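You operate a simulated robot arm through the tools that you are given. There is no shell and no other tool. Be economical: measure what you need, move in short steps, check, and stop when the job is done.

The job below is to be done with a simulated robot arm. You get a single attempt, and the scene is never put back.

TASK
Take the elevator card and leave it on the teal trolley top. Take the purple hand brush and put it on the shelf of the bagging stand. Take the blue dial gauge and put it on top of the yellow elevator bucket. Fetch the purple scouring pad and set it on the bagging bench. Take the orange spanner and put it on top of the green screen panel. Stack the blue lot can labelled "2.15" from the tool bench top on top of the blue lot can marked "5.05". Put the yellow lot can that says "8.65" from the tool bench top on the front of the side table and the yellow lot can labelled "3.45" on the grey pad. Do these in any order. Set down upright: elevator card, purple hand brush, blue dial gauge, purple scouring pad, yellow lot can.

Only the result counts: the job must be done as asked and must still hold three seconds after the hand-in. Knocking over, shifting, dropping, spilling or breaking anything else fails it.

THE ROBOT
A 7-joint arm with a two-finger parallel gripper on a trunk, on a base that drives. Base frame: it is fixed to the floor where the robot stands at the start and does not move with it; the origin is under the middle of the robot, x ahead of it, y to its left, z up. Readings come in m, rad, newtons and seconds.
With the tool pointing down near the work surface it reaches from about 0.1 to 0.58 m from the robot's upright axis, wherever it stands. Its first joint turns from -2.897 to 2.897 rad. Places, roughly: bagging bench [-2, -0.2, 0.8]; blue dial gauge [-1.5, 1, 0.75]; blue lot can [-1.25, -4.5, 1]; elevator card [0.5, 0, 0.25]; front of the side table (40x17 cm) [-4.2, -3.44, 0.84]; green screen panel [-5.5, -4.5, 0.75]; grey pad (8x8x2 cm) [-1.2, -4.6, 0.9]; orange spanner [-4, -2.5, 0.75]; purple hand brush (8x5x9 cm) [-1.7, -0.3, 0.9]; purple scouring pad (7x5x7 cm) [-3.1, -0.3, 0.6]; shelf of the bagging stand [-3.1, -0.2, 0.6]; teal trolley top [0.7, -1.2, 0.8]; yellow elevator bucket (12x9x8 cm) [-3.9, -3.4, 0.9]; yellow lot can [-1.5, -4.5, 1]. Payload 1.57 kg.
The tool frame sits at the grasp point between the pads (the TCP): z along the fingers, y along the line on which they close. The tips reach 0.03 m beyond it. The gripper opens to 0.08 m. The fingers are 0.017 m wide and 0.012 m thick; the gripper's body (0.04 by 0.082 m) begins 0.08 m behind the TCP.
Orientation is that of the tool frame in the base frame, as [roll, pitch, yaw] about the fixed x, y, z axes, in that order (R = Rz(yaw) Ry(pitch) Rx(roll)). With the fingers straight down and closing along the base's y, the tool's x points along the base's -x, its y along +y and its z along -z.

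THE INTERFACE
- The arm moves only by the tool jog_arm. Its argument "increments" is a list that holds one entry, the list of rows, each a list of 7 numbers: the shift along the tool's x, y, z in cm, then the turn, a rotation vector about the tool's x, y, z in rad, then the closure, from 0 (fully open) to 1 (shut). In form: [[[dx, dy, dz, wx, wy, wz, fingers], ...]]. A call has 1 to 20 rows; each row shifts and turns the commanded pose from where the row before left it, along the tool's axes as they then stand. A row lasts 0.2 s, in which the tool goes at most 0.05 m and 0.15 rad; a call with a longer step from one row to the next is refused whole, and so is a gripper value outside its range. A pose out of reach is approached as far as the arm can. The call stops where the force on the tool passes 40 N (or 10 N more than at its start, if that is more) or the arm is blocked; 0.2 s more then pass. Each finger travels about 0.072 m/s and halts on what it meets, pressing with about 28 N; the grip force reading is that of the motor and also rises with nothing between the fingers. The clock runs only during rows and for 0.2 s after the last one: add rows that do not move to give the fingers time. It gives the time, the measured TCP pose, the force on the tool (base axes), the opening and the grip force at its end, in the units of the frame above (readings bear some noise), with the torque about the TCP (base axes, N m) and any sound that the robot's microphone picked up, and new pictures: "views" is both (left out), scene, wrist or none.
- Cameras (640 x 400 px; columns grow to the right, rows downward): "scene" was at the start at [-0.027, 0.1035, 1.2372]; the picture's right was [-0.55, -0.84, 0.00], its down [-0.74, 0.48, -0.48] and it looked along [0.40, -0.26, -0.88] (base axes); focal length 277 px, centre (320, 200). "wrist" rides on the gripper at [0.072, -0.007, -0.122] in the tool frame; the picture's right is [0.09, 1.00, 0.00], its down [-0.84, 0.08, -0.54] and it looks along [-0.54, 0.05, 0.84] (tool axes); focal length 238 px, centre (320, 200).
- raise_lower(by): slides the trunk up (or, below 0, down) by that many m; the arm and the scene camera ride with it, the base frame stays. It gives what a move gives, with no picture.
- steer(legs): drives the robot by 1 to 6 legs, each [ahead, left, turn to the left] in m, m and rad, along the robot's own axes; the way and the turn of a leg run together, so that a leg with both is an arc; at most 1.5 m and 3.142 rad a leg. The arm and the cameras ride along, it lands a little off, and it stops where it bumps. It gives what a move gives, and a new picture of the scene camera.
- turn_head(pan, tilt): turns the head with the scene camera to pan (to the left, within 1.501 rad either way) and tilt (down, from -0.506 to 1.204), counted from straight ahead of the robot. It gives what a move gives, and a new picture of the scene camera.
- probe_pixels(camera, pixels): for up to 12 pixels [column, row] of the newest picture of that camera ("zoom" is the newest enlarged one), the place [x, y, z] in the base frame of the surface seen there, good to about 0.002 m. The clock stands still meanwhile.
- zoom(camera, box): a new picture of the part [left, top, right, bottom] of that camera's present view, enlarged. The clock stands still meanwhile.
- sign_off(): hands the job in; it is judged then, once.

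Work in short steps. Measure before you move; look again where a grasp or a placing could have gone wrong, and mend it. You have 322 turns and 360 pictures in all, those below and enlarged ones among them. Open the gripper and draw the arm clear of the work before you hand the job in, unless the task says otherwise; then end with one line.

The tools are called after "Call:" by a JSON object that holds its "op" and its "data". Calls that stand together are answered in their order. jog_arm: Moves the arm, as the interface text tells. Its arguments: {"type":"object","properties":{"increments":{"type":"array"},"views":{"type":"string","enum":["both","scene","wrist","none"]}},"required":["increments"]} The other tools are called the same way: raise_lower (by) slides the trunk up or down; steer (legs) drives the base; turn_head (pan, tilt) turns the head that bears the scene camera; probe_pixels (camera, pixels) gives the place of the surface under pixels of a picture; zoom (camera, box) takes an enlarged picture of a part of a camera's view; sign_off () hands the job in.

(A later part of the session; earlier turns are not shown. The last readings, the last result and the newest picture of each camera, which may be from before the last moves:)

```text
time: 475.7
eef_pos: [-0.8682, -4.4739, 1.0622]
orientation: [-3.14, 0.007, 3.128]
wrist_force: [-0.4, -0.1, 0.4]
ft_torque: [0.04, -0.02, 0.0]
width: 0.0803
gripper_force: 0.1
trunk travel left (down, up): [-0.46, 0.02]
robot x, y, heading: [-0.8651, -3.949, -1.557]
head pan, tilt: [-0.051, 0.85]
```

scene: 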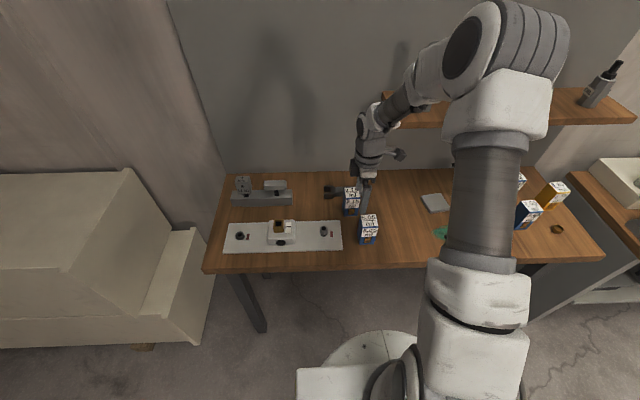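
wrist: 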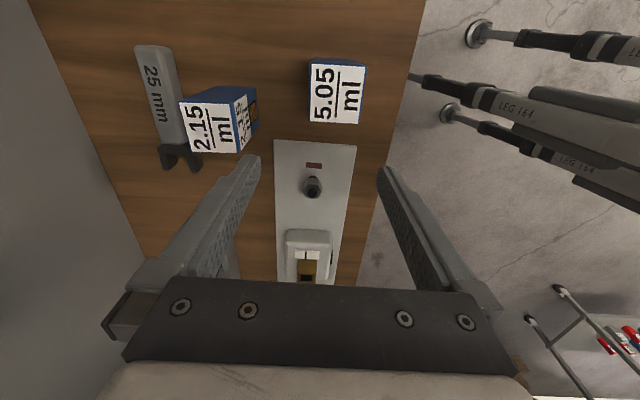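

I probe the tops of both cans in the wrist view.

Call:
{"op": "probe_pixels", "data": {"camera": "wrist", "pixels": [[183, 107], [228, 104], [190, 150], [234, 150], [208, 128], [312, 70], [363, 70], [311, 118], [358, 120], [337, 95], [190, 165], [160, 60]]}}

```text
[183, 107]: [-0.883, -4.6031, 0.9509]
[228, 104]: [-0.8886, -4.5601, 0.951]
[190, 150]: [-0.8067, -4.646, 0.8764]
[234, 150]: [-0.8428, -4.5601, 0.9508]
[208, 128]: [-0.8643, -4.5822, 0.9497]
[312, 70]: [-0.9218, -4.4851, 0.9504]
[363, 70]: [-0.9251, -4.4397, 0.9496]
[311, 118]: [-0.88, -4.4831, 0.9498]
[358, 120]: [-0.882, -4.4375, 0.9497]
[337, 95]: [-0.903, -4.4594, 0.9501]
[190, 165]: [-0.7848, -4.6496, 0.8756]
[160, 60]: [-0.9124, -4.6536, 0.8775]
```

2.15 is centred at (−0.864, −4.582), 5.05 at (−0.903, −4.4605), both about 4.5 cm square with tops at 0.950. I pick the 2.15 can.

Call:
{"op": "jog_arm", "data": {"increments": [[[-0.2, -3.6, 0, 0, 0, 0, 0], [-0.2, -3.6, 0, 0, 0, 0, 0], [0, -3.6, 0, 0, 0, 0, 0], [0, 0, 2.5, 0, 0, 0, 0], [0, 0, 2.5, 0, 0, 0, 0], [0, 0, 0, 0, 0, 0, 0]]], "views": "wrist"}}

```text
time: 477.1
eef_pos: [-0.8674, -4.5831, 1.0133]
orientation: [-3.141, 0.006, 3.127]
wrist_force: [0.5, 0.3, 0.5]
ft_torque: [-0.04, 0.0, -0.02]
width: 0.0801
gripper_force: 0.0
trunk travel left (down, up): [-0.46, 0.02]
robot x, y, heading: [-0.8647, -3.9521, -1.558]
head pan, tilt: [-0.051, 0.85]
```

wrist: 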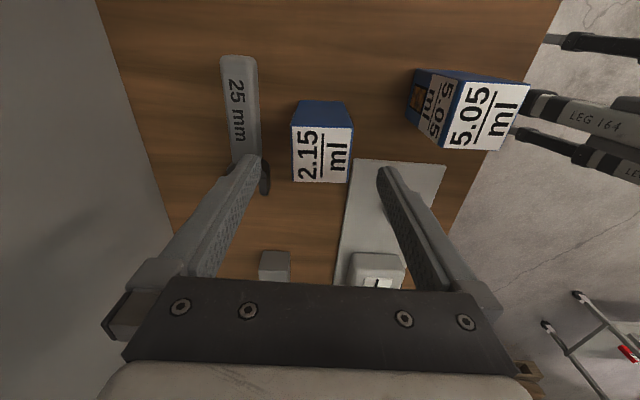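

Centred. I descend 8.5 cm and close.

Call:
{"op": "jog_arm", "data": {"increments": [[[-0.3, 0, 2.5, 0, 0, 0, 0.1], [0, 0, 2.5, 0, 0, 0, 0.1], [0, 0, 2.5, 0, 0, 0, 0.1], [0, 0, 1, 0, 0, 0, 0.1], [0, 0, 0, 0, 0, 0, 0.4], [0, 0, 0, 0, 0, 0, 0.8], [0, 0, 0, 0, 0, 0, 1], [0, 0, 0, 0, 0, 0, 1]]], "views": "none"}}

Call:
{"op": "jog_arm", "data": {"increments": [[[0, 0, -2, 0, 0, 0, 1], [0, 0, -3, 0, 0, 0, 1], [0, 0, -3, 0, 0, 0, 1], [0, 0, -3, 0, 0, 0, 1], [0, 0, -1.5, 0, 0, 0, 1], [0, 0, 0, 0, 0, 0, 1]]], "views": "both"}}

```text
time: 478.9
eef_pos: [-0.8622, -4.5796, 0.9282]
orientation: [3.141, 0.007, 3.127]
wrist_force: [-0.2, -0.8, 0.1]
ft_torque: [-0.04, 0.02, -0.03]
width: 0.0505
gripper_force: 28.0
trunk travel left (down, up): [-0.46, 0.02]
robot x, y, heading: [-0.8676, -3.9481, -1.559]
head pan, tilt: [-0.051, 0.85]
```

```text
time: 480.3
eef_pos: [-0.8648, -4.5812, 1.0539]
orientation: [-3.141, 0.007, 3.127]
wrist_force: [0.5, -0.2, -2.4]
ft_torque: [-0.01, 0.01, 0.0]
width: 0.0507
gripper_force: 28.0
trunk travel left (down, up): [-0.46, 0.02]
robot x, y, heading: [-0.8682, -3.9469, -1.555]
head pan, tilt: [-0.051, 0.85]
```

scene: 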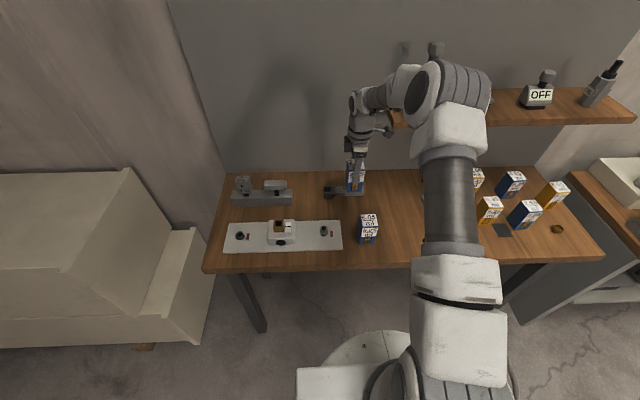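
wrist: 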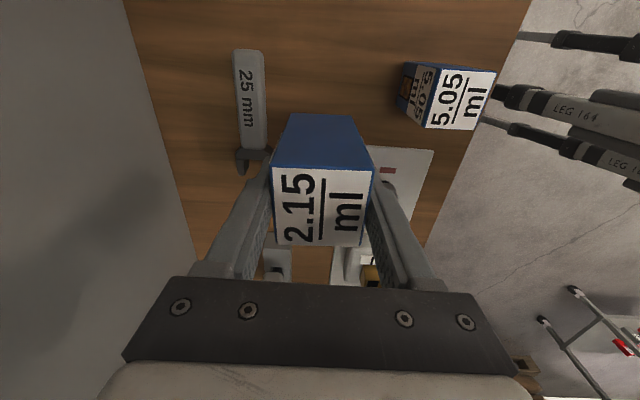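

Held well (its bottom is at ≈0.976). I move over the 5.05 can, keeping above its top.

Call:
{"op": "jog_arm", "data": {"increments": [[[0, 0, -1, 0, 0, 0, 1], [0.94, 3, 0, 0, 0, 0, 1], [0.94, 3, 0, 0, 0, 0, 1], [0.94, 3, 0, 0, 0, 0, 1], [0.94, 3, 0, 0, 0, 0, 1], [0, 0, 0, 0, 0, 0, 1]]], "views": "both"}}

Call:
{"op": "zoom", "data": {"camera": "scene", "box": [320, 180, 416, 240]}}

```text
time: 481.7
eef_pos: [-0.8997, -4.4627, 1.0621]
orientation: [3.14, 0.007, 3.127]
wrist_force: [0.1, -0.1, -1.6]
ft_torque: [0.01, 0.0, 0.03]
width: 0.0504
gripper_force: 28.2
trunk travel left (down, up): [-0.46, 0.02]
robot x, y, heading: [-0.8644, -3.95, -1.556]
head pan, tilt: [-0.051, 0.85]
```

scene: 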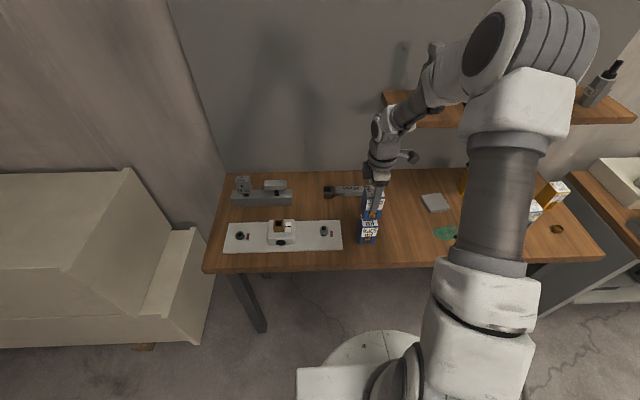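
wrist: 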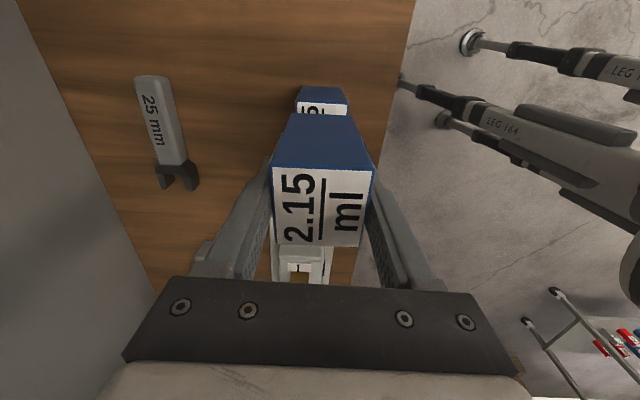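

```text
6.67 times, centred on (368, 210) of scene
```

zoom: 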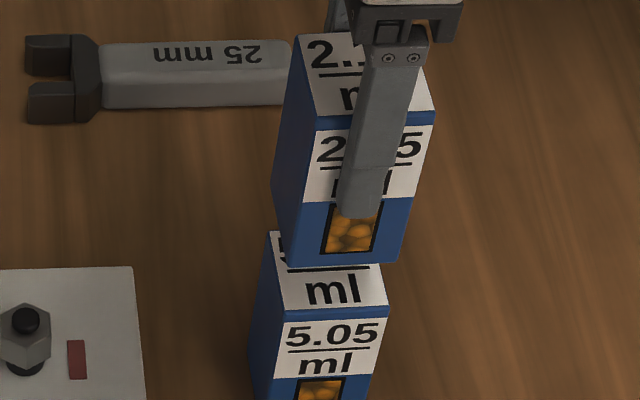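

I check the held can's top corners against the lower can's centre.

Call:
{"op": "probe_pixels", "data": {"camera": "wrist", "pixels": [[276, 172], [370, 173], [280, 240], [358, 242], [322, 205]]}}

Call:
{"op": "probe_pixels", "data": {"camera": "zoom", "pixels": [[310, 40], [300, 110], [428, 112], [430, 75], [382, 285], [288, 302], [384, 302], [285, 150]]}}

```text
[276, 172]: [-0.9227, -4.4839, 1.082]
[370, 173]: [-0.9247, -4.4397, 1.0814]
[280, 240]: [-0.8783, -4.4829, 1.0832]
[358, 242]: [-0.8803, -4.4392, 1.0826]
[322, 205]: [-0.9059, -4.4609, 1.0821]
```

```text
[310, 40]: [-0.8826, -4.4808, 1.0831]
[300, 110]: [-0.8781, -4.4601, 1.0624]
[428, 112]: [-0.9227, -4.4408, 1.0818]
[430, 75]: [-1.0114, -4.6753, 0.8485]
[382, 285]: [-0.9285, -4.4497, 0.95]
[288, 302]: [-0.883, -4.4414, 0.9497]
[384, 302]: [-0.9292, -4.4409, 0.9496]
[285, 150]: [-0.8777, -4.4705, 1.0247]
```

Aligned within 2 mm. The gap is 3.2 cm; I lower 2.8 cm and then creep.

Call:
{"op": "jog_arm", "data": {"increments": [[[0.15, 0, 1.2, 0, 0, 0, 1], [0, 0, 1.2, 0, 0, 0, 1], [0, 0, 0.4, 0, 0, 0, 1], [0, 0, 0, 0, 0, 0, 1]]], "views": "none"}}

Call:
{"op": "jog_arm", "data": {"increments": [[[0, 0, 0.15, 0, 0, 0, 1], [0, 0, 0.1, 0, 0, 0, 1], [0, 0, 0, 0, 0, 0, 1]]], "views": "none"}}

```text
time: 482.7
eef_pos: [-0.8993, -4.4613, 1.0346]
orientation: [-3.141, 0.007, 3.127]
wrist_force: [-0.2, -0.1, -2.9]
ft_torque: [0.0, 0.0, 0.01]
width: 0.0505
gripper_force: 28.2
trunk travel left (down, up): [-0.46, 0.02]
robot x, y, heading: [-0.8672, -3.9477, -1.559]
head pan, tilt: [-0.051, 0.85]
```

```text
time: 483.5
eef_pos: [-0.8999, -4.4609, 1.0311]
orientation: [3.142, 0.006, 3.128]
wrist_force: [0.8, 0.4, -3.1]
ft_torque: [-0.01, -0.01, 0.01]
width: 0.0504
gripper_force: 28.2
trunk travel left (down, up): [-0.46, 0.02]
robot x, y, heading: [-0.8658, -3.9491, -1.557]
head pan, tilt: [-0.051, 0.85]
```

Call:
{"op": "jog_arm", "data": {"increments": [[[0, 0, 0.1, 0, 0, 0, 1], [0, 0, 0.1, 0, 0, 0, 1], [0, 0, 0, 0, 0, 0, 1]]], "views": "none"}}

Call:
{"op": "jog_arm", "data": {"increments": [[[0, 0, 0.1, 0, 0, 0, 1], [0, 0, 0, 0, 0, 0, 1]]], "views": "none"}}

```text
time: 484.3
eef_pos: [-0.9001, -4.4611, 1.0295]
orientation: [-3.141, 0.006, 3.128]
wrist_force: [0.1, -0.1, -2.1]
ft_torque: [0.01, -0.03, 0.02]
width: 0.0502
gripper_force: 27.6
trunk travel left (down, up): [-0.46, 0.02]
robot x, y, heading: [-0.8648, -3.9492, -1.553]
head pan, tilt: [-0.051, 0.85]
```

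```text
time: 484.9
eef_pos: [-0.8992, -4.4611, 1.0274]
orientation: [-3.141, 0.007, 3.128]
wrist_force: [-0.8, -0.6, -2.6]
ft_torque: [0.04, 0.0, 0.01]
width: 0.0504
gripper_force: 27.5
trunk travel left (down, up): [-0.46, 0.02]
robot x, y, heading: [-0.8661, -3.9506, -1.56]
head pan, tilt: [-0.051, 0.85]
```

Nearly there; I creep 1–2 mm more.

Call:
{"op": "jog_arm", "data": {"increments": [[[0, 0, 0.1, 0, 0, 0, 1], [0, 0, 0, 0, 0, 0, 1]]], "views": "none"}}

Call:
{"op": "jog_arm", "data": {"increments": [[[0, 0, 0.08, 0, 0, 0, 1], [0, 0, 0, 0, 0, 0, 1]]], "views": "none"}}

```text
time: 485.5
eef_pos: [-0.8988, -4.4611, 1.0281]
orientation: [-3.14, 0.007, 3.128]
wrist_force: [1.4, 2.3, 11.2]
ft_torque: [0.3, -0.15, 0.09]
width: 0.0501
gripper_force: 27.7
trunk travel left (down, up): [-0.46, 0.02]
robot x, y, heading: [-0.864, -3.9502, -1.558]
head pan, tilt: [-0.051, 0.85]
```

```text
time: 486.1
eef_pos: [-0.8996, -4.4604, 1.0283]
orientation: [-3.137, 0.007, 3.128]
wrist_force: [1.8, 1.3, 21.7]
ft_torque: [0.31, -0.08, 0.28]
width: 0.0501
gripper_force: 27.6
trunk travel left (down, up): [-0.46, 0.02]
robot x, y, heading: [-0.8676, -3.9476, -1.557]
head pan, tilt: [-0.051, 0.85]
```

Contact at 22 N. I back off a millimetre of command, open gently and rise.

Call:
{"op": "jog_arm", "data": {"increments": [[[0, 0, -0.12, 0, 0, 0, 1], [0, 0, 0, 0, 0, 0, 0.3], [0, 0, 0, 0, 0, 0, 0.1], [0, 0, 0, 0, 0, 0, 0.1], [0, 0, 0, 0, 0, 0, 0.1], [0, 0, -1, 0, 0, 0, 0.1], [0, 0, -2, 0, 0, 0, 0.1], [0, 0, -2.5, 0, 0, 0, 0.1], [0, 0, -2.5, 0, 0, 0, 0], [0, 0, 0, 0, 0, 0, 0]]], "views": "both"}}

Call:
{"op": "zoom", "data": {"camera": "scene", "box": [320, 170, 432, 240]}}

```text
time: 488.3
eef_pos: [-0.8991, -4.4611, 1.1106]
orientation: [3.14, 0.006, 3.127]
wrist_force: [0.3, -1.2, -0.4]
ft_torque: [-0.02, 0.03, 0.03]
width: 0.0798
gripper_force: 0.0
trunk travel left (down, up): [-0.46, 0.02]
robot x, y, heading: [-0.8667, -3.9459, -1.558]
head pan, tilt: [-0.051, 0.85]
```

scene: 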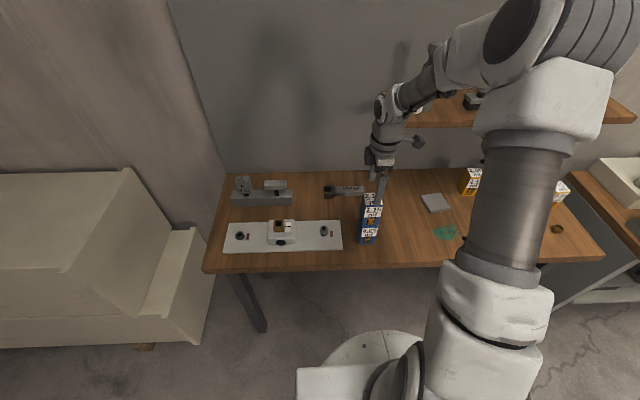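
wrist: 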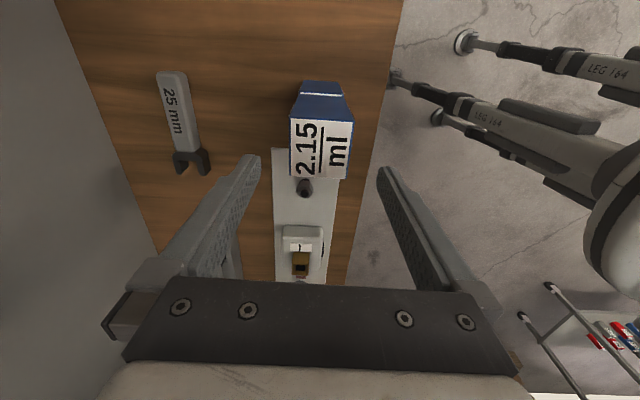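

```text
5.71 times, centred on (376, 205) of scene
```

zoom: 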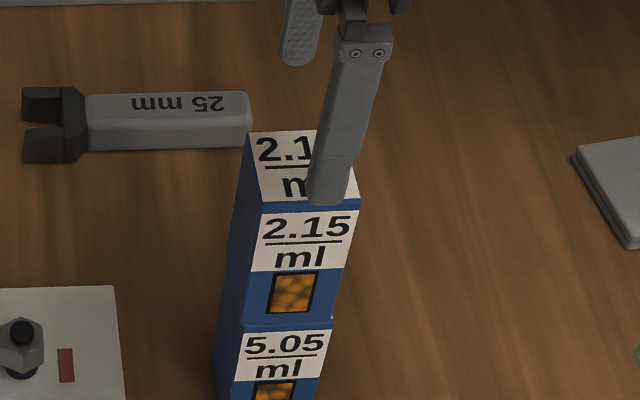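

The stack stands true. For the 3.45 can I need a tilted grip from under the shelf edge, with the camera on top: I back off and turn the hand another −90°, then tilt it 0.6 rad.

Call:
{"op": "steer", "data": {"legs": [[-0.35, 0, -0.01], [0, -0.43, 0]]}}

Call:
{"op": "jog_arm", "data": {"increments": [[[0, 0, 0, 0, 0, -0.14, 0], [0, 0, 0, 0, 0, -0.14, 0], [0, 0, 0, 0, 0, -0.14, 0], [0, 0, 0, 0, 0, -0.14, 0], [0, 0, 0, 0, 0, -0.14, 0], [0, 0, 0, 0, 0, -0.14, 0], [0, 0, 0, 0, 0, -0.14, 0], [0, 0, 0, 0, 0, -0.14, 0], [0, 0, 0, 0, 0, -0.14, 0], [0, 0, 0, 0, 0, -0.14, 0], [0, 0, 0, 0, 0, -0.14, 0], [0, 0, 0, 0, 0, 0, 0]]], "views": "none"}}

```text
time: 494.6
eef_pos: [-1.3327, -4.106, 1.1081]
orientation: [3.142, 0.007, 3.113]
wrist_force: [0.1, -0.3, -0.6]
ft_torque: [0.02, 0.02, -0.01]
width: 0.0799
gripper_force: 0.1
trunk travel left (down, up): [-0.46, 0.02]
robot x, y, heading: [-1.294, -3.5938, -1.564]
head pan, tilt: [-0.051, 0.85]
```

scene: 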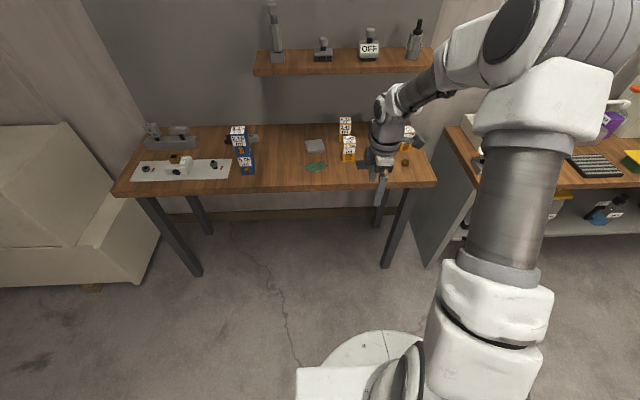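

```text
time: 497.1
eef_pos: [-1.3323, -4.1059, 1.1079]
orientation: [-3.133, 0.0, -1.626]
wrist_force: [-1.1, 0.2, 0.0]
ft_torque: [0.01, 0.0, -0.02]
width: 0.0801
gripper_force: 0.1
trunk travel left (down, up): [-0.46, 0.02]
robot x, y, heading: [-1.2934, -3.5961, -1.565]
head pan, tilt: [-0.051, 0.85]
```

I fine-turn the yaw and tilt the tool 0.61 rad forward.

Call:
{"op": "jog_arm", "data": {"increments": [[[0, 0, 0, 0, 0, -0.055, 0], [0, 0, 0, 0, 0.122, 0, 0], [0, 0, 0, 0, 0.122, 0, 0], [0, 0, 0, 0, 0.122, 0, 0], [0, 0, 0, 0, 0.122, 0, 0], [0, 0, 0, 0, 0.122, 0, 0], [0, 0, 0, 0, 0, 0, 0]]], "views": "both"}}

```text
time: 498.8
eef_pos: [-1.3315, -4.1008, 1.0985]
orientation: [-3.125, -0.541, -1.585]
wrist_force: [-0.5, -0.5, 0.7]
ft_torque: [-0.01, -0.03, 0.05]
width: 0.0799
gripper_force: 0.1
out of reach, approached as far as the arm can: row 6
trunk travel left (down, up): [-0.46, 0.02]
robot x, y, heading: [-1.296, -3.5999, -1.57]
head pan, tilt: [-0.051, 0.85]
```

scene: 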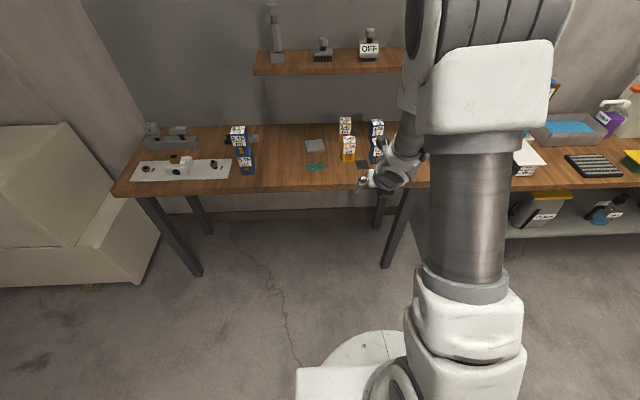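
wrist: 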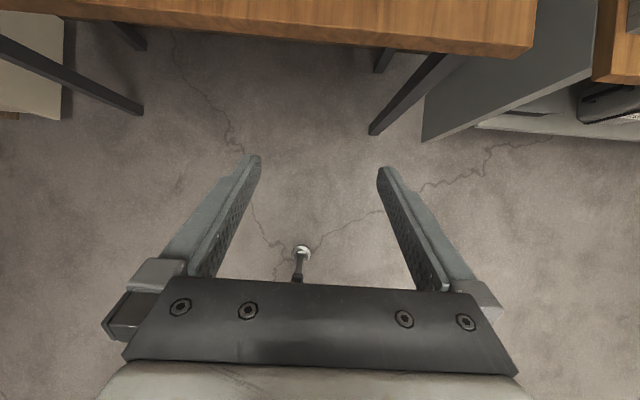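

Tilt stopped at 0.54 because the arm is folded too tightly. I lower the trunk 0.1 m and stretch the arm 8 cm forward, then add the rest of the tilt.

Call:
{"op": "raise_lower", "data": {"by": -0.08}}

Call:
{"op": "jog_arm", "data": {"increments": [[[1.72, 0, 1.03, 0, 0, 0, 0], [1.72, 0, 1.03, 0, 0, 0, 0], [1.72, 0, 1.03, 0, 0, 0, 0], [1.72, 0, 1.03, 0, 0, 0, 0], [0, 0, 0, 0, 0.07, 0, 0], [0, 0, 0, 0, 0, 0, 0]]], "views": "none"}}

```text
time: 499.9
eef_pos: [-1.3309, -4.1019, 1.0168]
orientation: [-3.127, -0.541, -1.583]
wrist_force: [0.8, -0.6, -0.2]
ft_torque: [0.0, 0.01, 0.01]
width: 0.0801
gripper_force: 0.0
trunk travel left (down, up): [-0.38, 0.1]
robot x, y, heading: [-1.2924, -3.5957, -1.57]
head pan, tilt: [-0.051, 0.85]
```

```text
time: 501.3
eef_pos: [-1.3284, -4.1744, 1.0071]
orientation: [-3.116, -0.543, -1.581]
wrist_force: [-0.1, 0.4, -0.3]
ft_torque: [-0.03, 0.02, 0.0]
width: 0.0803
gripper_force: 0.2
out of reach, approached as far as the arm can: row 5
trunk travel left (down, up): [-0.38, 0.1]
robot x, y, heading: [-1.2935, -3.5935, -1.566]
head pan, tilt: [-0.051, 0.85]
```

31° of tilt is enough. The descent will be done with the trunk, the approach with the base. I drive forward 0.36 m, keeping above the front cans.

Call:
{"op": "steer", "data": {"legs": [[0.36, 0, 0]]}}

Call:
{"op": "jog_arm", "data": {"increments": [[[0, 0, 0, 0, 0, 0, 0]]], "views": "wrist"}}

```text
time: 504.2
eef_pos: [-1.3256, -4.5235, 1.0069]
orientation: [-3.116, -0.544, -1.582]
wrist_force: [0.1, 0.1, 0.4]
ft_torque: [0.02, 0.02, -0.03]
width: 0.08
gripper_force: 0.2
trunk travel left (down, up): [-0.38, 0.1]
robot x, y, heading: [-1.2927, -3.9432, -1.567]
head pan, tilt: [-0.051, 0.85]
```

scene: 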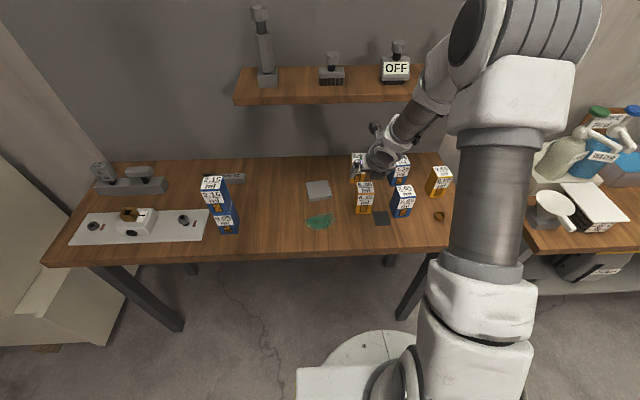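

```text
time: 504.6
eef_pos: [-1.3256, -4.5241, 1.0066]
orientation: [-3.115, -0.544, -1.579]
wrist_force: [0.2, -0.1, 0.3]
ft_torque: [-0.02, -0.04, 0.02]
width: 0.08
gripper_force: 0.1
trunk travel left (down, up): [-0.38, 0.1]
robot x, y, heading: [-1.2929, -3.9456, -1.57]
head pan, tilt: [-0.051, 0.85]
```

wrist: 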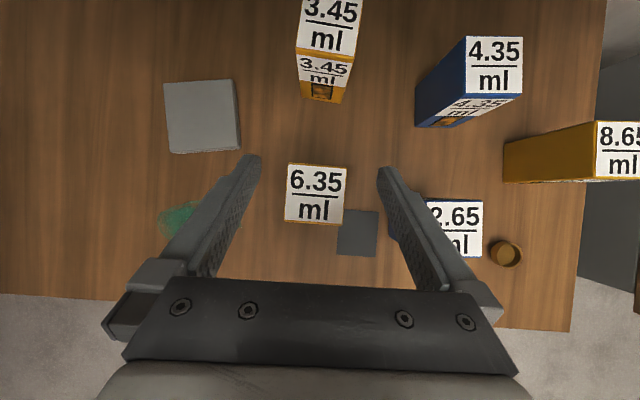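

Excellent view. I probe the 3.45 can, the pad, and neighbours.

Call:
{"op": "probe_pixels", "data": {"camera": "wrist", "pixels": [[300, 47], [353, 55], [330, 25], [289, 168], [345, 170], [288, 218], [341, 222], [166, 86], [236, 82], [172, 151], [238, 147], [204, 115]]}}

Call:
{"op": "probe_pixels", "data": {"camera": "scene", "pixels": [[372, 135], [352, 100], [360, 160], [330, 103], [330, 98], [385, 128], [380, 160], [357, 158]]}}

Call:
{"op": "zoom", "data": {"camera": "scene", "box": [320, 110, 448, 190]}}

```text
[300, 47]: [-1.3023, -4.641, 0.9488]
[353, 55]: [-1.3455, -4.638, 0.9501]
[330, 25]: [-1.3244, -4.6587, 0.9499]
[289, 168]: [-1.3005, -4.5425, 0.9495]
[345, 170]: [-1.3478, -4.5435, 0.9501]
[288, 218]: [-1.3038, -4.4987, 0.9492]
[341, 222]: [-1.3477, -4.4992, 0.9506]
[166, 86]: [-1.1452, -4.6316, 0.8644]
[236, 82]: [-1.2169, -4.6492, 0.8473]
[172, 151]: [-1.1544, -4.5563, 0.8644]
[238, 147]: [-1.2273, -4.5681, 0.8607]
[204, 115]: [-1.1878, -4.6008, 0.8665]
```

```text
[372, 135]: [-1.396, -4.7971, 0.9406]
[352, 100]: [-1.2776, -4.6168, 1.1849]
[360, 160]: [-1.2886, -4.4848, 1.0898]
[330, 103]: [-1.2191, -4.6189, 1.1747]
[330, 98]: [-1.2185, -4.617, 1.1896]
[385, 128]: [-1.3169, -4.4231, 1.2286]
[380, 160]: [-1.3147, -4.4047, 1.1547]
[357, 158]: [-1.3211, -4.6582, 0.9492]
```

```text
5.00 times, centred on (384, 150) of scene
```

zoom: 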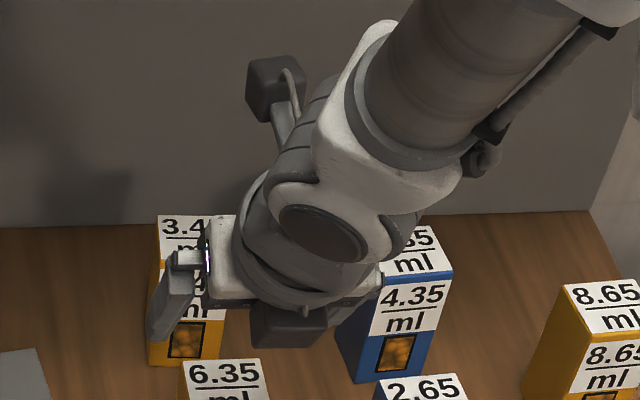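

I probe the hand's two black boxes to check shelf clearance.

Call:
{"op": "probe_pixels", "data": {"camera": "zoom", "pixels": [[270, 80], [255, 70], [290, 65], [265, 110], [290, 330], [260, 335], [320, 320], [340, 240], [300, 130]]}}

```text
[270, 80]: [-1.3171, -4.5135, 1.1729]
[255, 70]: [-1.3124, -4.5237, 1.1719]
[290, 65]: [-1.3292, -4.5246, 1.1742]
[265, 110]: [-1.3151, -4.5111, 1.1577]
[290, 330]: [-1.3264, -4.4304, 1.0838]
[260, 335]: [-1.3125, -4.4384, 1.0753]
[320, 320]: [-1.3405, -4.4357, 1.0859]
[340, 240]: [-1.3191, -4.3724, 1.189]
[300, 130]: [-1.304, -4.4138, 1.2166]
```

Camera top rides 0.168 above the TCP, so it clears the shelf underside (≈1.17) once the TCP is below 0.99. I slide in and down along a slant, half-way first.

Call:
{"op": "jog_arm", "data": {"increments": [[[1.51, 0, 1.85, 0, 0, 0, 0], [1.51, 0, 1.85, 0, 0, 0, 0], [1.24, 0, 2.35, 0, 0, 0, 0], [1.24, 0, 2.35, 0, 0, 0, 0], [0, 0, 0, 0, 0, 0, 0]]], "views": "both"}}

```text
time: 505.8
eef_pos: [-1.3269, -4.6131, 0.9651]
orientation: [-3.116, -0.544, -1.58]
wrist_force: [0.1, 0.6, -0.6]
ft_torque: [-0.01, 0.03, -0.01]
width: 0.0801
gripper_force: 0.0
trunk travel left (down, up): [-0.38, 0.1]
robot x, y, heading: [-1.2927, -3.943, -1.566]
head pan, tilt: [-0.051, 0.85]
```

scene: 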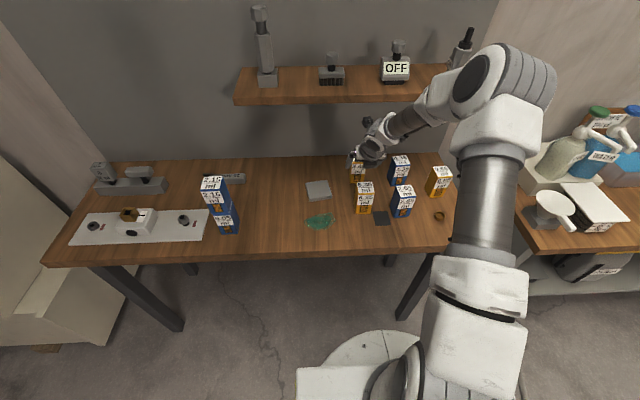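
wrist: 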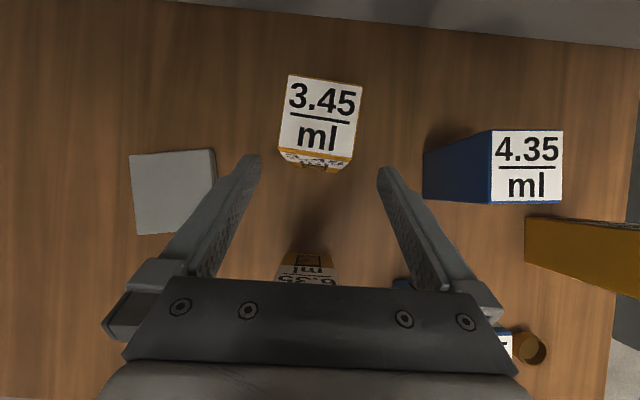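

On track. I probe the can's top for centring.

Call:
{"op": "probe_pixels", "data": {"camera": "wrist", "pixels": [[290, 80], [360, 90], [281, 145], [350, 158], [320, 118]]}}

Call:
{"op": "zoom", "data": {"camera": "scene", "box": [320, 90, 448, 170]}}

```text
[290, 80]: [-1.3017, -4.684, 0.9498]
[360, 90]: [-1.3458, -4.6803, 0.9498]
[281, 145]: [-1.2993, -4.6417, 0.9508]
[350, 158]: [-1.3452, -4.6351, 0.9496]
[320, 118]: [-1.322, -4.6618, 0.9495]
```

```text
5.00 times, centred on (384, 130) of scene
```

zoom: 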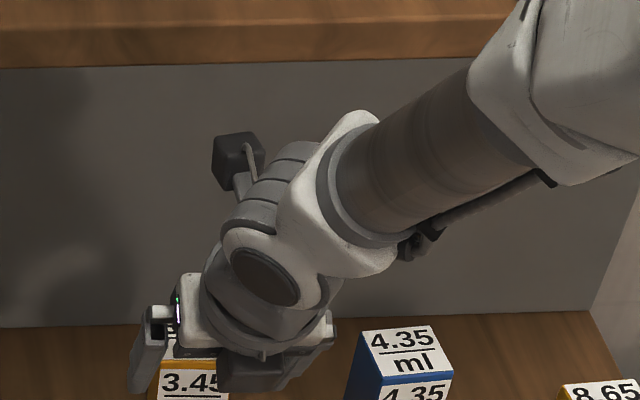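

Centre (−1.323, −4.661). I finish the slide and close on it.

Call:
{"op": "jog_arm", "data": {"increments": [[[1.24, -0.2, 2.5, 0, 0, 0, 0], [1.24, -0.2, 2.5, 0, 0, 0, 0], [0, 0, 0, 0, 0, 0, 0], [0, 0, 0, 0, 0, 0, 0.4], [0, 0, 0, 0, 0, 0, 0.8], [0, 0, 0, 0, 0, 0, 1], [0, 0, 0, 0, 0, 0, 1]]], "views": "wrist"}}

```text
time: 507.4
eef_pos: [-1.3213, -4.6604, 0.9341]
orientation: [-3.116, -0.544, -1.582]
wrist_force: [-2.0, -0.6, 1.7]
ft_torque: [-0.06, 0.19, -0.02]
width: 0.0498
gripper_force: 27.7
trunk travel left (down, up): [-0.38, 0.1]
robot x, y, heading: [-1.2928, -3.9406, -1.572]
head pan, tilt: [-0.051, 0.85]
```

wrist: 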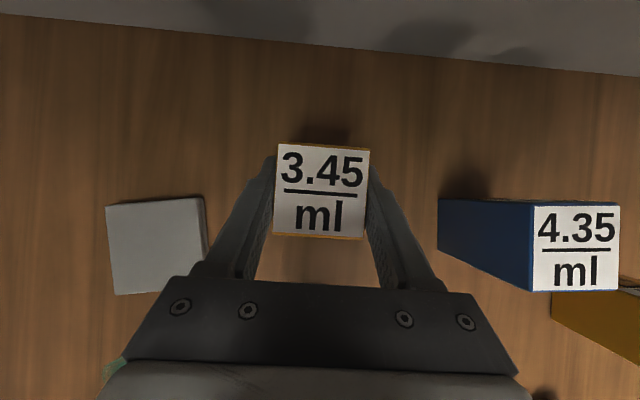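

Gripped. I lift 3 cm with the trunk (camera top stays under the shelf), then slide across to the pad centred at (−1.186, −4.600).

Call:
{"op": "raise_lower", "data": {"by": 0.03}}

Call:
{"op": "jog_arm", "data": {"increments": [[[0, -2.7, 0, 0, 0, 0, 1], [-1.03, -2.7, -0.62, 0, 0, 0, 1], [-1.03, -2.7, -0.62, 0, 0, 0, 1], [-1.03, -2.7, -0.62, 0, 0, 0, 1], [-1.03, -2.7, -0.62, 0, 0, 0, 1], [-1.03, 0, -0.62, 0, 0, 0, 1], [0, 0, 0, 0, 0, 0, 1]]], "views": "both"}}

```text
time: 508.1
eef_pos: [-1.3206, -4.6612, 0.9648]
orientation: [-3.117, -0.545, -1.581]
wrist_force: [0.3, 0.4, -2.3]
ft_torque: [-0.03, 0.01, -0.02]
width: 0.0498
gripper_force: 27.9
trunk travel left (down, up): [-0.41, 0.07]
robot x, y, heading: [-1.2916, -3.9475, -1.567]
head pan, tilt: [-0.051, 0.85]
```

```text
time: 509.7
eef_pos: [-1.1866, -4.6004, 0.9692]
orientation: [-3.115, -0.543, -1.583]
wrist_force: [0.4, -0.6, -3.0]
ft_torque: [-0.02, 0.01, -0.01]
width: 0.0497
gripper_force: 27.8
trunk travel left (down, up): [-0.41, 0.07]
robot x, y, heading: [-1.2941, -3.9438, -1.568]
head pan, tilt: [-0.051, 0.85]
```

scene: 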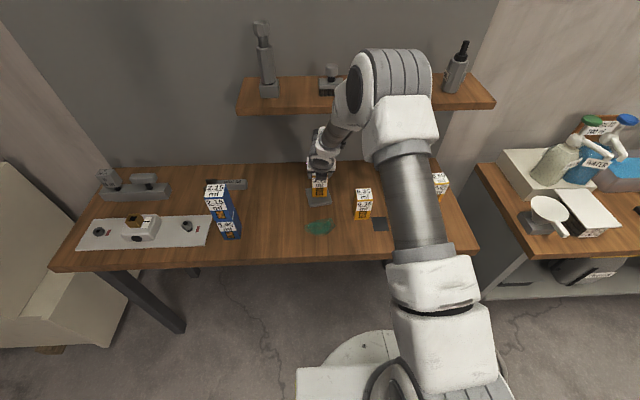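
wrist: 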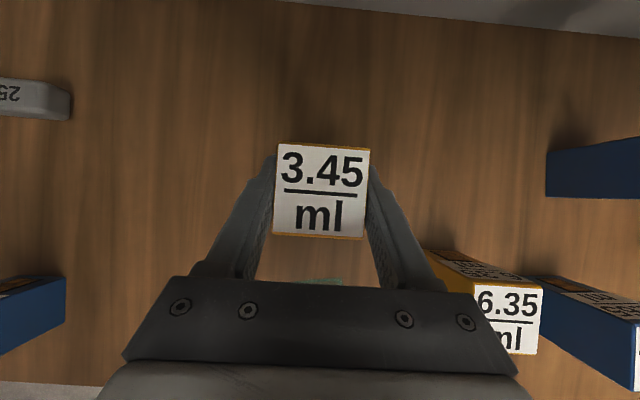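

I check the held can's centre against the pad.

Call:
{"op": "probe_pixels", "data": {"camera": "wrist", "pixels": [[282, 150], [364, 155], [278, 230], [360, 235]]}}

Call:
{"op": "zoom", "data": {"camera": "scene", "box": [272, 160, 368, 220]}}

Call:
{"op": "probe_pixels", "data": {"camera": "zoom", "pixels": [[240, 270], [240, 300], [390, 275], [330, 290], [250, 215]]}}

```text
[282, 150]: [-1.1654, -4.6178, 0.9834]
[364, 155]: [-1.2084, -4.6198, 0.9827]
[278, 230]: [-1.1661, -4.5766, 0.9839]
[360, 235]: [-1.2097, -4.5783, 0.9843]
```

```text
6.67 times, centred on (320, 190) of scene
```

zoom: 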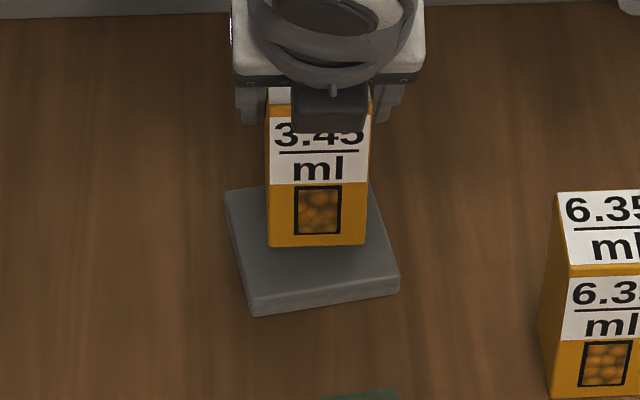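

```text
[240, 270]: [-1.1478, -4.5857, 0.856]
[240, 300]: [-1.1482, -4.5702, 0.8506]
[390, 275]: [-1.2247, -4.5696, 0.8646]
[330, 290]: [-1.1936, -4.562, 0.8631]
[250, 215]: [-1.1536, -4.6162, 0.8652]
```

Centred over the pad; about 1.8 cm to go. I lower with the trunk 1.5 cm and creep the rest.

Call:
{"op": "raise_lower", "data": {"by": -0.015}}

Call:
{"op": "jog_arm", "data": {"increments": [[[-0.08, 0, 0.13, 0, 0, 0, 1], [0, 0, 0, 0, 0, 0, 1]]], "views": "none"}}

Call:
{"op": "jog_arm", "data": {"increments": [[[-0.08, 0, 0.13, 0, 0, 0, 1], [0, 0, 0, 0, 0, 0, 1]]], "views": "none"}}

```text
time: 510.4
eef_pos: [-1.1866, -4.5993, 0.9528]
orientation: [-3.116, -0.547, -1.582]
wrist_force: [-0.4, 0.1, -2.3]
ft_torque: [-0.01, 0.02, 0.01]
width: 0.0497
gripper_force: 27.8
trunk travel left (down, up): [-0.395, 0.085]
robot x, y, heading: [-1.2904, -3.9456, -1.57]
head pan, tilt: [-0.051, 0.85]
```

```text
time: 510.9
eef_pos: [-1.1862, -4.5994, 0.9515]
orientation: [-3.116, -0.544, -1.58]
wrist_force: [0.5, 0.6, -2.4]
ft_torque: [0.04, -0.03, -0.01]
width: 0.0498
gripper_force: 27.6
trunk travel left (down, up): [-0.395, 0.085]
robot x, y, heading: [-1.2959, -3.9456, -1.566]
head pan, tilt: [-0.051, 0.85]
```

```text
time: 511.6
eef_pos: [-1.1873, -4.5991, 0.9501]
orientation: [-3.116, -0.543, -1.581]
wrist_force: [0.4, 0.0, 0.6]
ft_torque: [-0.02, 0.06, 0.0]
width: 0.0499
gripper_force: 27.8
trunk travel left (down, up): [-0.395, 0.085]
robot x, y, heading: [-1.2926, -3.9423, -1.573]
head pan, tilt: [-0.051, 0.85]
```

Touching. One more millimetre, then I open partly and withdraw back along the slant (up and toward the robot).

Call:
{"op": "jog_arm", "data": {"increments": [[[-0.05, 0, 0.08, 0, 0, 0, 1], [0, 0, 0, 0, 0, 0, 0.3], [0, 0, 0, 0, 0, 0, 0.1], [0, 0, 0, 0, 0, 0, 0], [0, 0, 0, 0, 0, 0, 0], [0, 0, -2, 0, 0, 0, 0], [0, 0, -2, 0, 0, 0, 0], [-1, 0, -2, 0, 0, 0, 0], [-1, 0, -2, 0, 0, 0, 0], [-1, 0, -2, 0, 0, 0, 0], [0, 0, 0, 0, 0, 0, 0]]], "views": "both"}}

```text
time: 514.0
eef_pos: [-1.189, -4.5213, 1.0199]
orientation: [-3.116, -0.544, -1.581]
wrist_force: [-0.8, 0.5, 0.2]
ft_torque: [0.02, 0.0, -0.01]
width: 0.08
gripper_force: 0.0
trunk travel left (down, up): [-0.395, 0.085]
robot x, y, heading: [-1.2955, -3.9426, -1.566]
head pan, tilt: [-0.051, 0.85]
```

scene: 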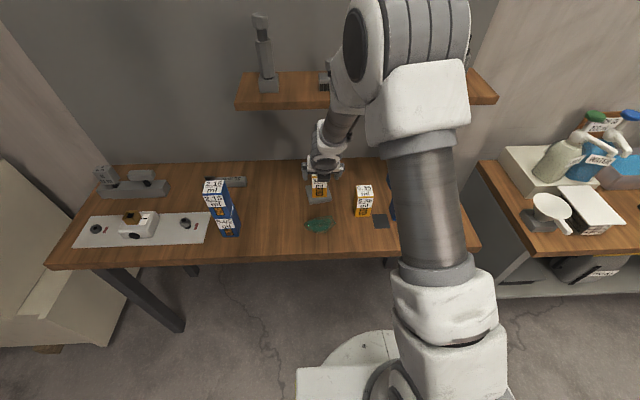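
wrist: 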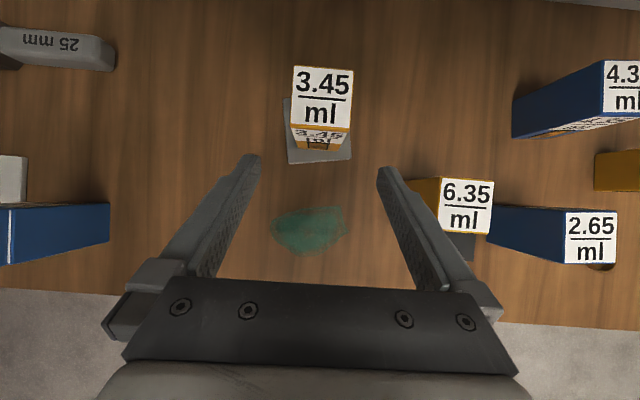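

3.45 stands on the pad. Now the 8.65 can: I back off 15 cm, strafe right 0.39 m and look.

Call:
{"op": "steer", "data": {"legs": [[-0.12, 0, 0], [0, -0.395, 0]]}}

Call:
{"op": "jog_arm", "data": {"increments": [[[0, 0, 0, 0, 0, 0, 0]]], "views": "wrist"}}

```text
time: 518.4
eef_pos: [-1.5795, -4.404, 1.0205]
orientation: [-3.115, -0.543, -1.596]
wrist_force: [0.8, -0.5, -0.1]
ft_torque: [0.0, 0.01, 0.02]
width: 0.0797
gripper_force: 0.1
trunk travel left (down, up): [-0.395, 0.085]
robot x, y, heading: [-1.6785, -3.8232, -1.583]
head pan, tilt: [-0.051, 0.85]
```

scene: 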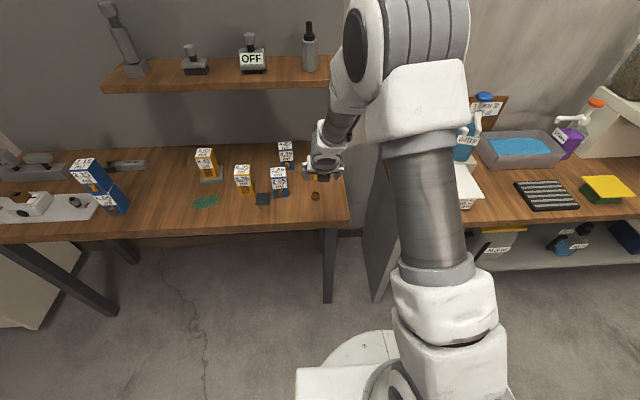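

```text
time: 518.8
eef_pos: [-1.5813, -4.404, 1.0195]
orientation: [-3.116, -0.545, -1.597]
wrist_force: [0.1, -0.8, -0.4]
ft_torque: [0.01, 0.01, 0.0]
width: 0.0803
gripper_force: 0.0
trunk travel left (down, up): [-0.395, 0.085]
robot x, y, heading: [-1.6774, -3.8252, -1.586]
head pan, tilt: [-0.051, 0.85]
```

wrist: 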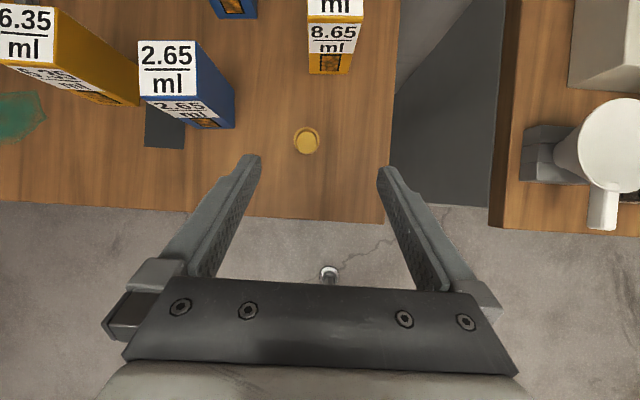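

I drive forward 0.1 m and measure the 8.65 can.

Call:
{"op": "steer", "data": {"legs": [[0.1, 0, 0.012]]}}

Call:
{"op": "jog_arm", "data": {"increments": [[[0, 0, 0, 0, 0, 0, 0]]], "views": "wrist"}}

```text
time: 520.1
eef_pos: [-1.5744, -4.5001, 1.0197]
orientation: [-3.114, -0.544, -1.587]
wrist_force: [-0.6, -0.2, 0.3]
ft_torque: [0.01, 0.02, -0.01]
width: 0.0799
gripper_force: 0.1
trunk travel left (down, up): [-0.395, 0.085]
robot x, y, heading: [-1.6753, -3.9216, -1.571]
head pan, tilt: [-0.051, 0.85]
```

scene: 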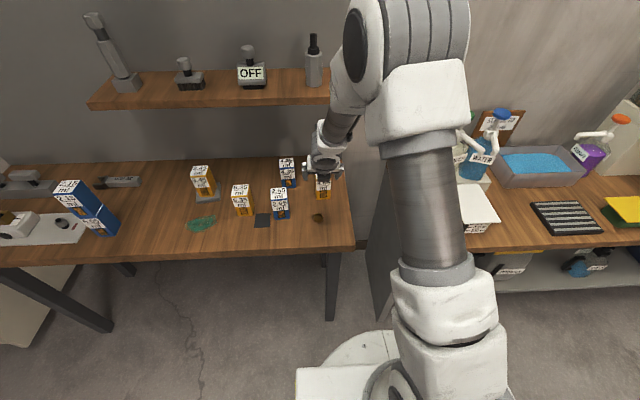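

```text
time: 520.5
eef_pos: [-1.5751, -4.5, 1.0218]
orientation: [-3.115, -0.545, -1.586]
wrist_force: [1.0, 0.4, -0.5]
ft_torque: [0.01, 0.04, -0.02]
width: 0.0799
gripper_force: 0.1
trunk travel left (down, up): [-0.395, 0.085]
robot x, y, heading: [-1.6746, -3.9208, -1.574]
head pan, tilt: [-0.051, 0.85]
```

wrist: 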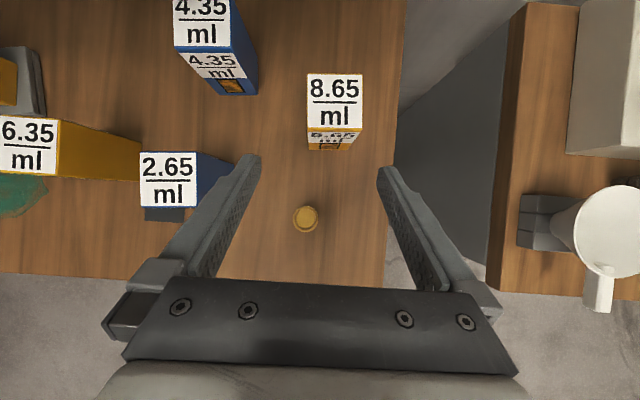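

Call:
{"op": "probe_pixels", "data": {"camera": "wrist", "pixels": [[309, 76], [361, 77], [309, 126], [360, 127], [335, 100], [305, 218], [200, 180]]}}

```text
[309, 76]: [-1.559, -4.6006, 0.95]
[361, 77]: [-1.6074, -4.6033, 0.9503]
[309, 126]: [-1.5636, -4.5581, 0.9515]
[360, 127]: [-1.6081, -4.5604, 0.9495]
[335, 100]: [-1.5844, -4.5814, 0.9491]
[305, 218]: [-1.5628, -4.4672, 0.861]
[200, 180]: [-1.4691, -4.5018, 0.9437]
```

Centre (−1.5845, −4.5805). I slide in along the tool axis to z≈0.932 and close.

Call:
{"op": "jog_arm", "data": {"increments": [[[0.45, 0.17, 2.35, 0, 0, 0, 0], [0.45, 0.17, 2.35, 0, 0, 0, 0], [0.45, 0.17, 2.35, 0, 0, 0, 0], [0.45, 0.17, 2.35, 0, 0, 0, 0], [0.45, 0.17, 2.35, 0, 0, 0, 0], [0, 0, 0, 0, 0, 0, 0], [0, 0, 0, 0, 0, 0, 0.4], [0, 0, 0, 0, 0, 0, 0.8], [0, 0, 0, 0, 0, 0, 1], [0, 0, 0, 0, 0, 0, 1]]], "views": "wrist"}}

```text
time: 522.7
eef_pos: [-1.5819, -4.5813, 0.9307]
orientation: [-3.117, -0.544, -1.59]
wrist_force: [-0.4, -0.9, 0.2]
ft_torque: [-0.04, 0.03, -0.03]
width: 0.0507
gripper_force: 27.8
trunk travel left (down, up): [-0.395, 0.085]
robot x, y, heading: [-1.6769, -3.9197, -1.57]
head pan, tilt: [-0.051, 0.85]
```

wrist: 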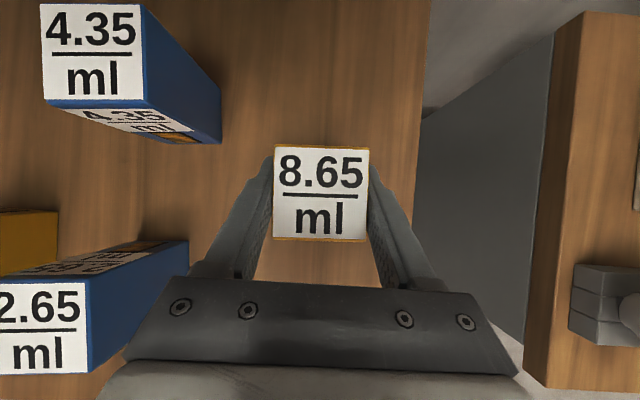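

Gripped. I lift 4 cm by trunk, back away from the bench, then look.

Call:
{"op": "raise_lower", "data": {"by": 0.035}}

Call:
{"op": "steer", "data": {"legs": [[-0.35, 0, 0]]}}

Call:
{"op": "zoom", "data": {"camera": "scene", "box": [60, 100, 380, 300]}}

```text
time: 523.5
eef_pos: [-1.5803, -4.5811, 0.9659]
orientation: [-3.115, -0.546, -1.586]
wrist_force: [0.4, 0.3, -2.9]
ft_torque: [0.0, -0.02, 0.04]
width: 0.0505
gripper_force: 27.9
trunk travel left (down, up): [-0.43, 0.05]
robot x, y, heading: [-1.676, -3.9223, -1.572]
head pan, tilt: [-0.051, 0.85]
```

```text
time: 526.3
eef_pos: [-1.5859, -4.2323, 0.9658]
orientation: [-3.115, -0.545, -1.597]
wrist_force: [0.6, -0.2, -2.0]
ft_torque: [0.05, 0.0, -0.03]
width: 0.0505
gripper_force: 27.5
trunk travel left (down, up): [-0.43, 0.05]
robot x, y, heading: [-1.6731, -3.5703, -1.58]
head pan, tilt: [-0.051, 0.85]
```

scene: 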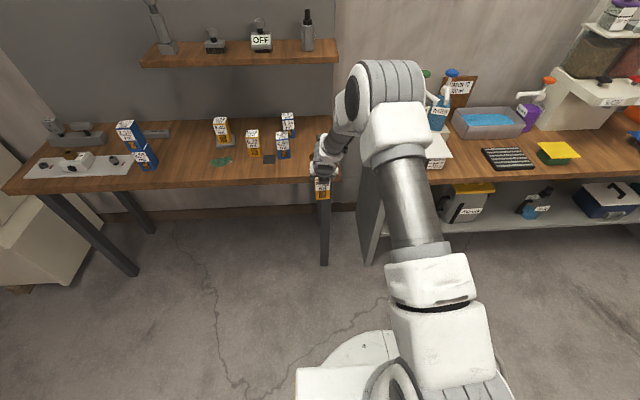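

```text
2.00 times, centred on (220, 200) of scene
```

zoom: 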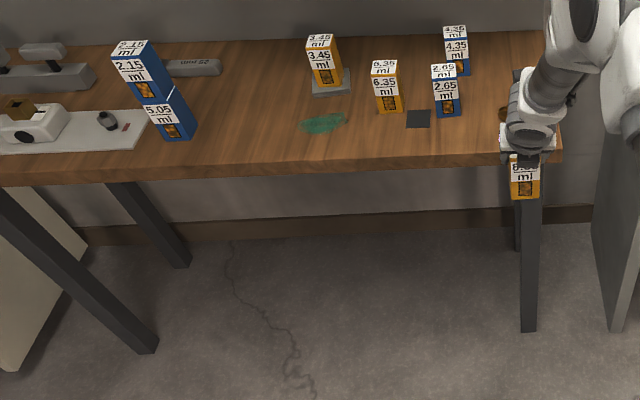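

All other cans are undisturbed. I raise the trunk, turn to face −x and drive west to the side table.

Call:
{"op": "raise_lower", "data": {"by": 0.05}}

Call:
{"op": "steer", "data": {"legs": [[-0.08, 0, 0], [0, 0, -1.56], [1.25, 0, 0]]}}

Call:
{"op": "turn_head", "data": {"pan": 0.1, "tilt": 0.7}}

```text
time: 527.2
eef_pos: [-1.5856, -4.2331, 1.0155]
orientation: [-3.114, -0.544, -1.596]
wrist_force: [0.0, -0.2, -2.6]
ft_torque: [-0.02, -0.02, 0.05]
width: 0.0506
gripper_force: 28.1
trunk travel left (down, up): [-0.48, 0.0]
robot x, y, heading: [-1.6763, -3.572, -1.582]
head pan, tilt: [-0.051, 0.85]
```

```text
time: 541.6
eef_pos: [-3.6176, -3.668, 1.0156]
orientation: [-3.114, -0.544, -3.116]
wrist_force: [-0.5, 0.4, -3.4]
ft_torque: [0.03, 0.0, 0.01]
width: 0.0497
gripper_force: 27.4
trunk travel left (down, up): [-0.48, 0.0]
robot x, y, heading: [-2.9643, -3.5436, -3.099]
head pan, tilt: [-0.051, 0.85]
```

scene: 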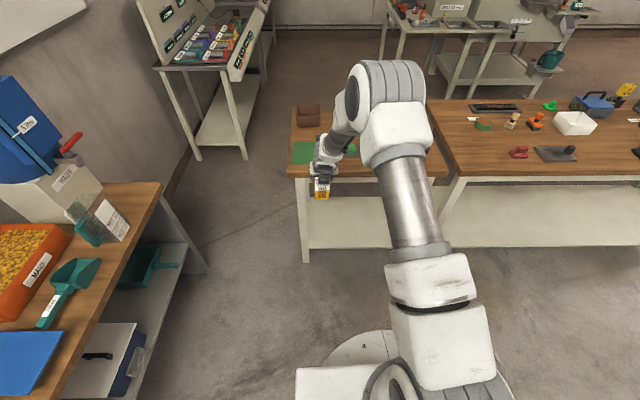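

```text
time: 542.3
eef_pos: [-3.6167, -3.6682, 1.0166]
orientation: [-3.115, -0.545, -3.116]
wrist_force: [0.3, 1.0, -2.7]
ft_torque: [-0.01, 0.02, -0.03]
width: 0.0498
gripper_force: 28.4
trunk travel left (down, up): [-0.48, 0.0]
robot x, y, heading: [-2.9591, -3.5463, -3.1]
head pan, tilt: [0.099, 0.7]
```

scene: 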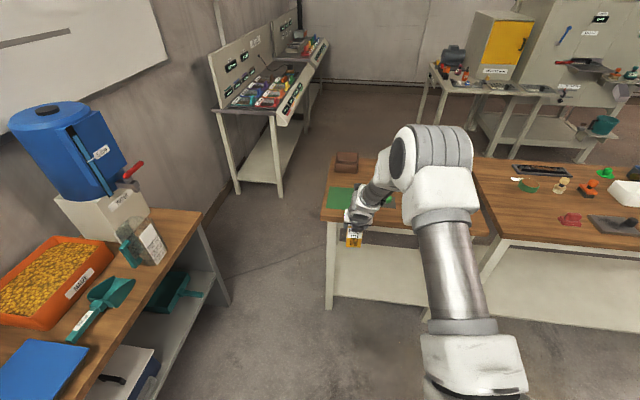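

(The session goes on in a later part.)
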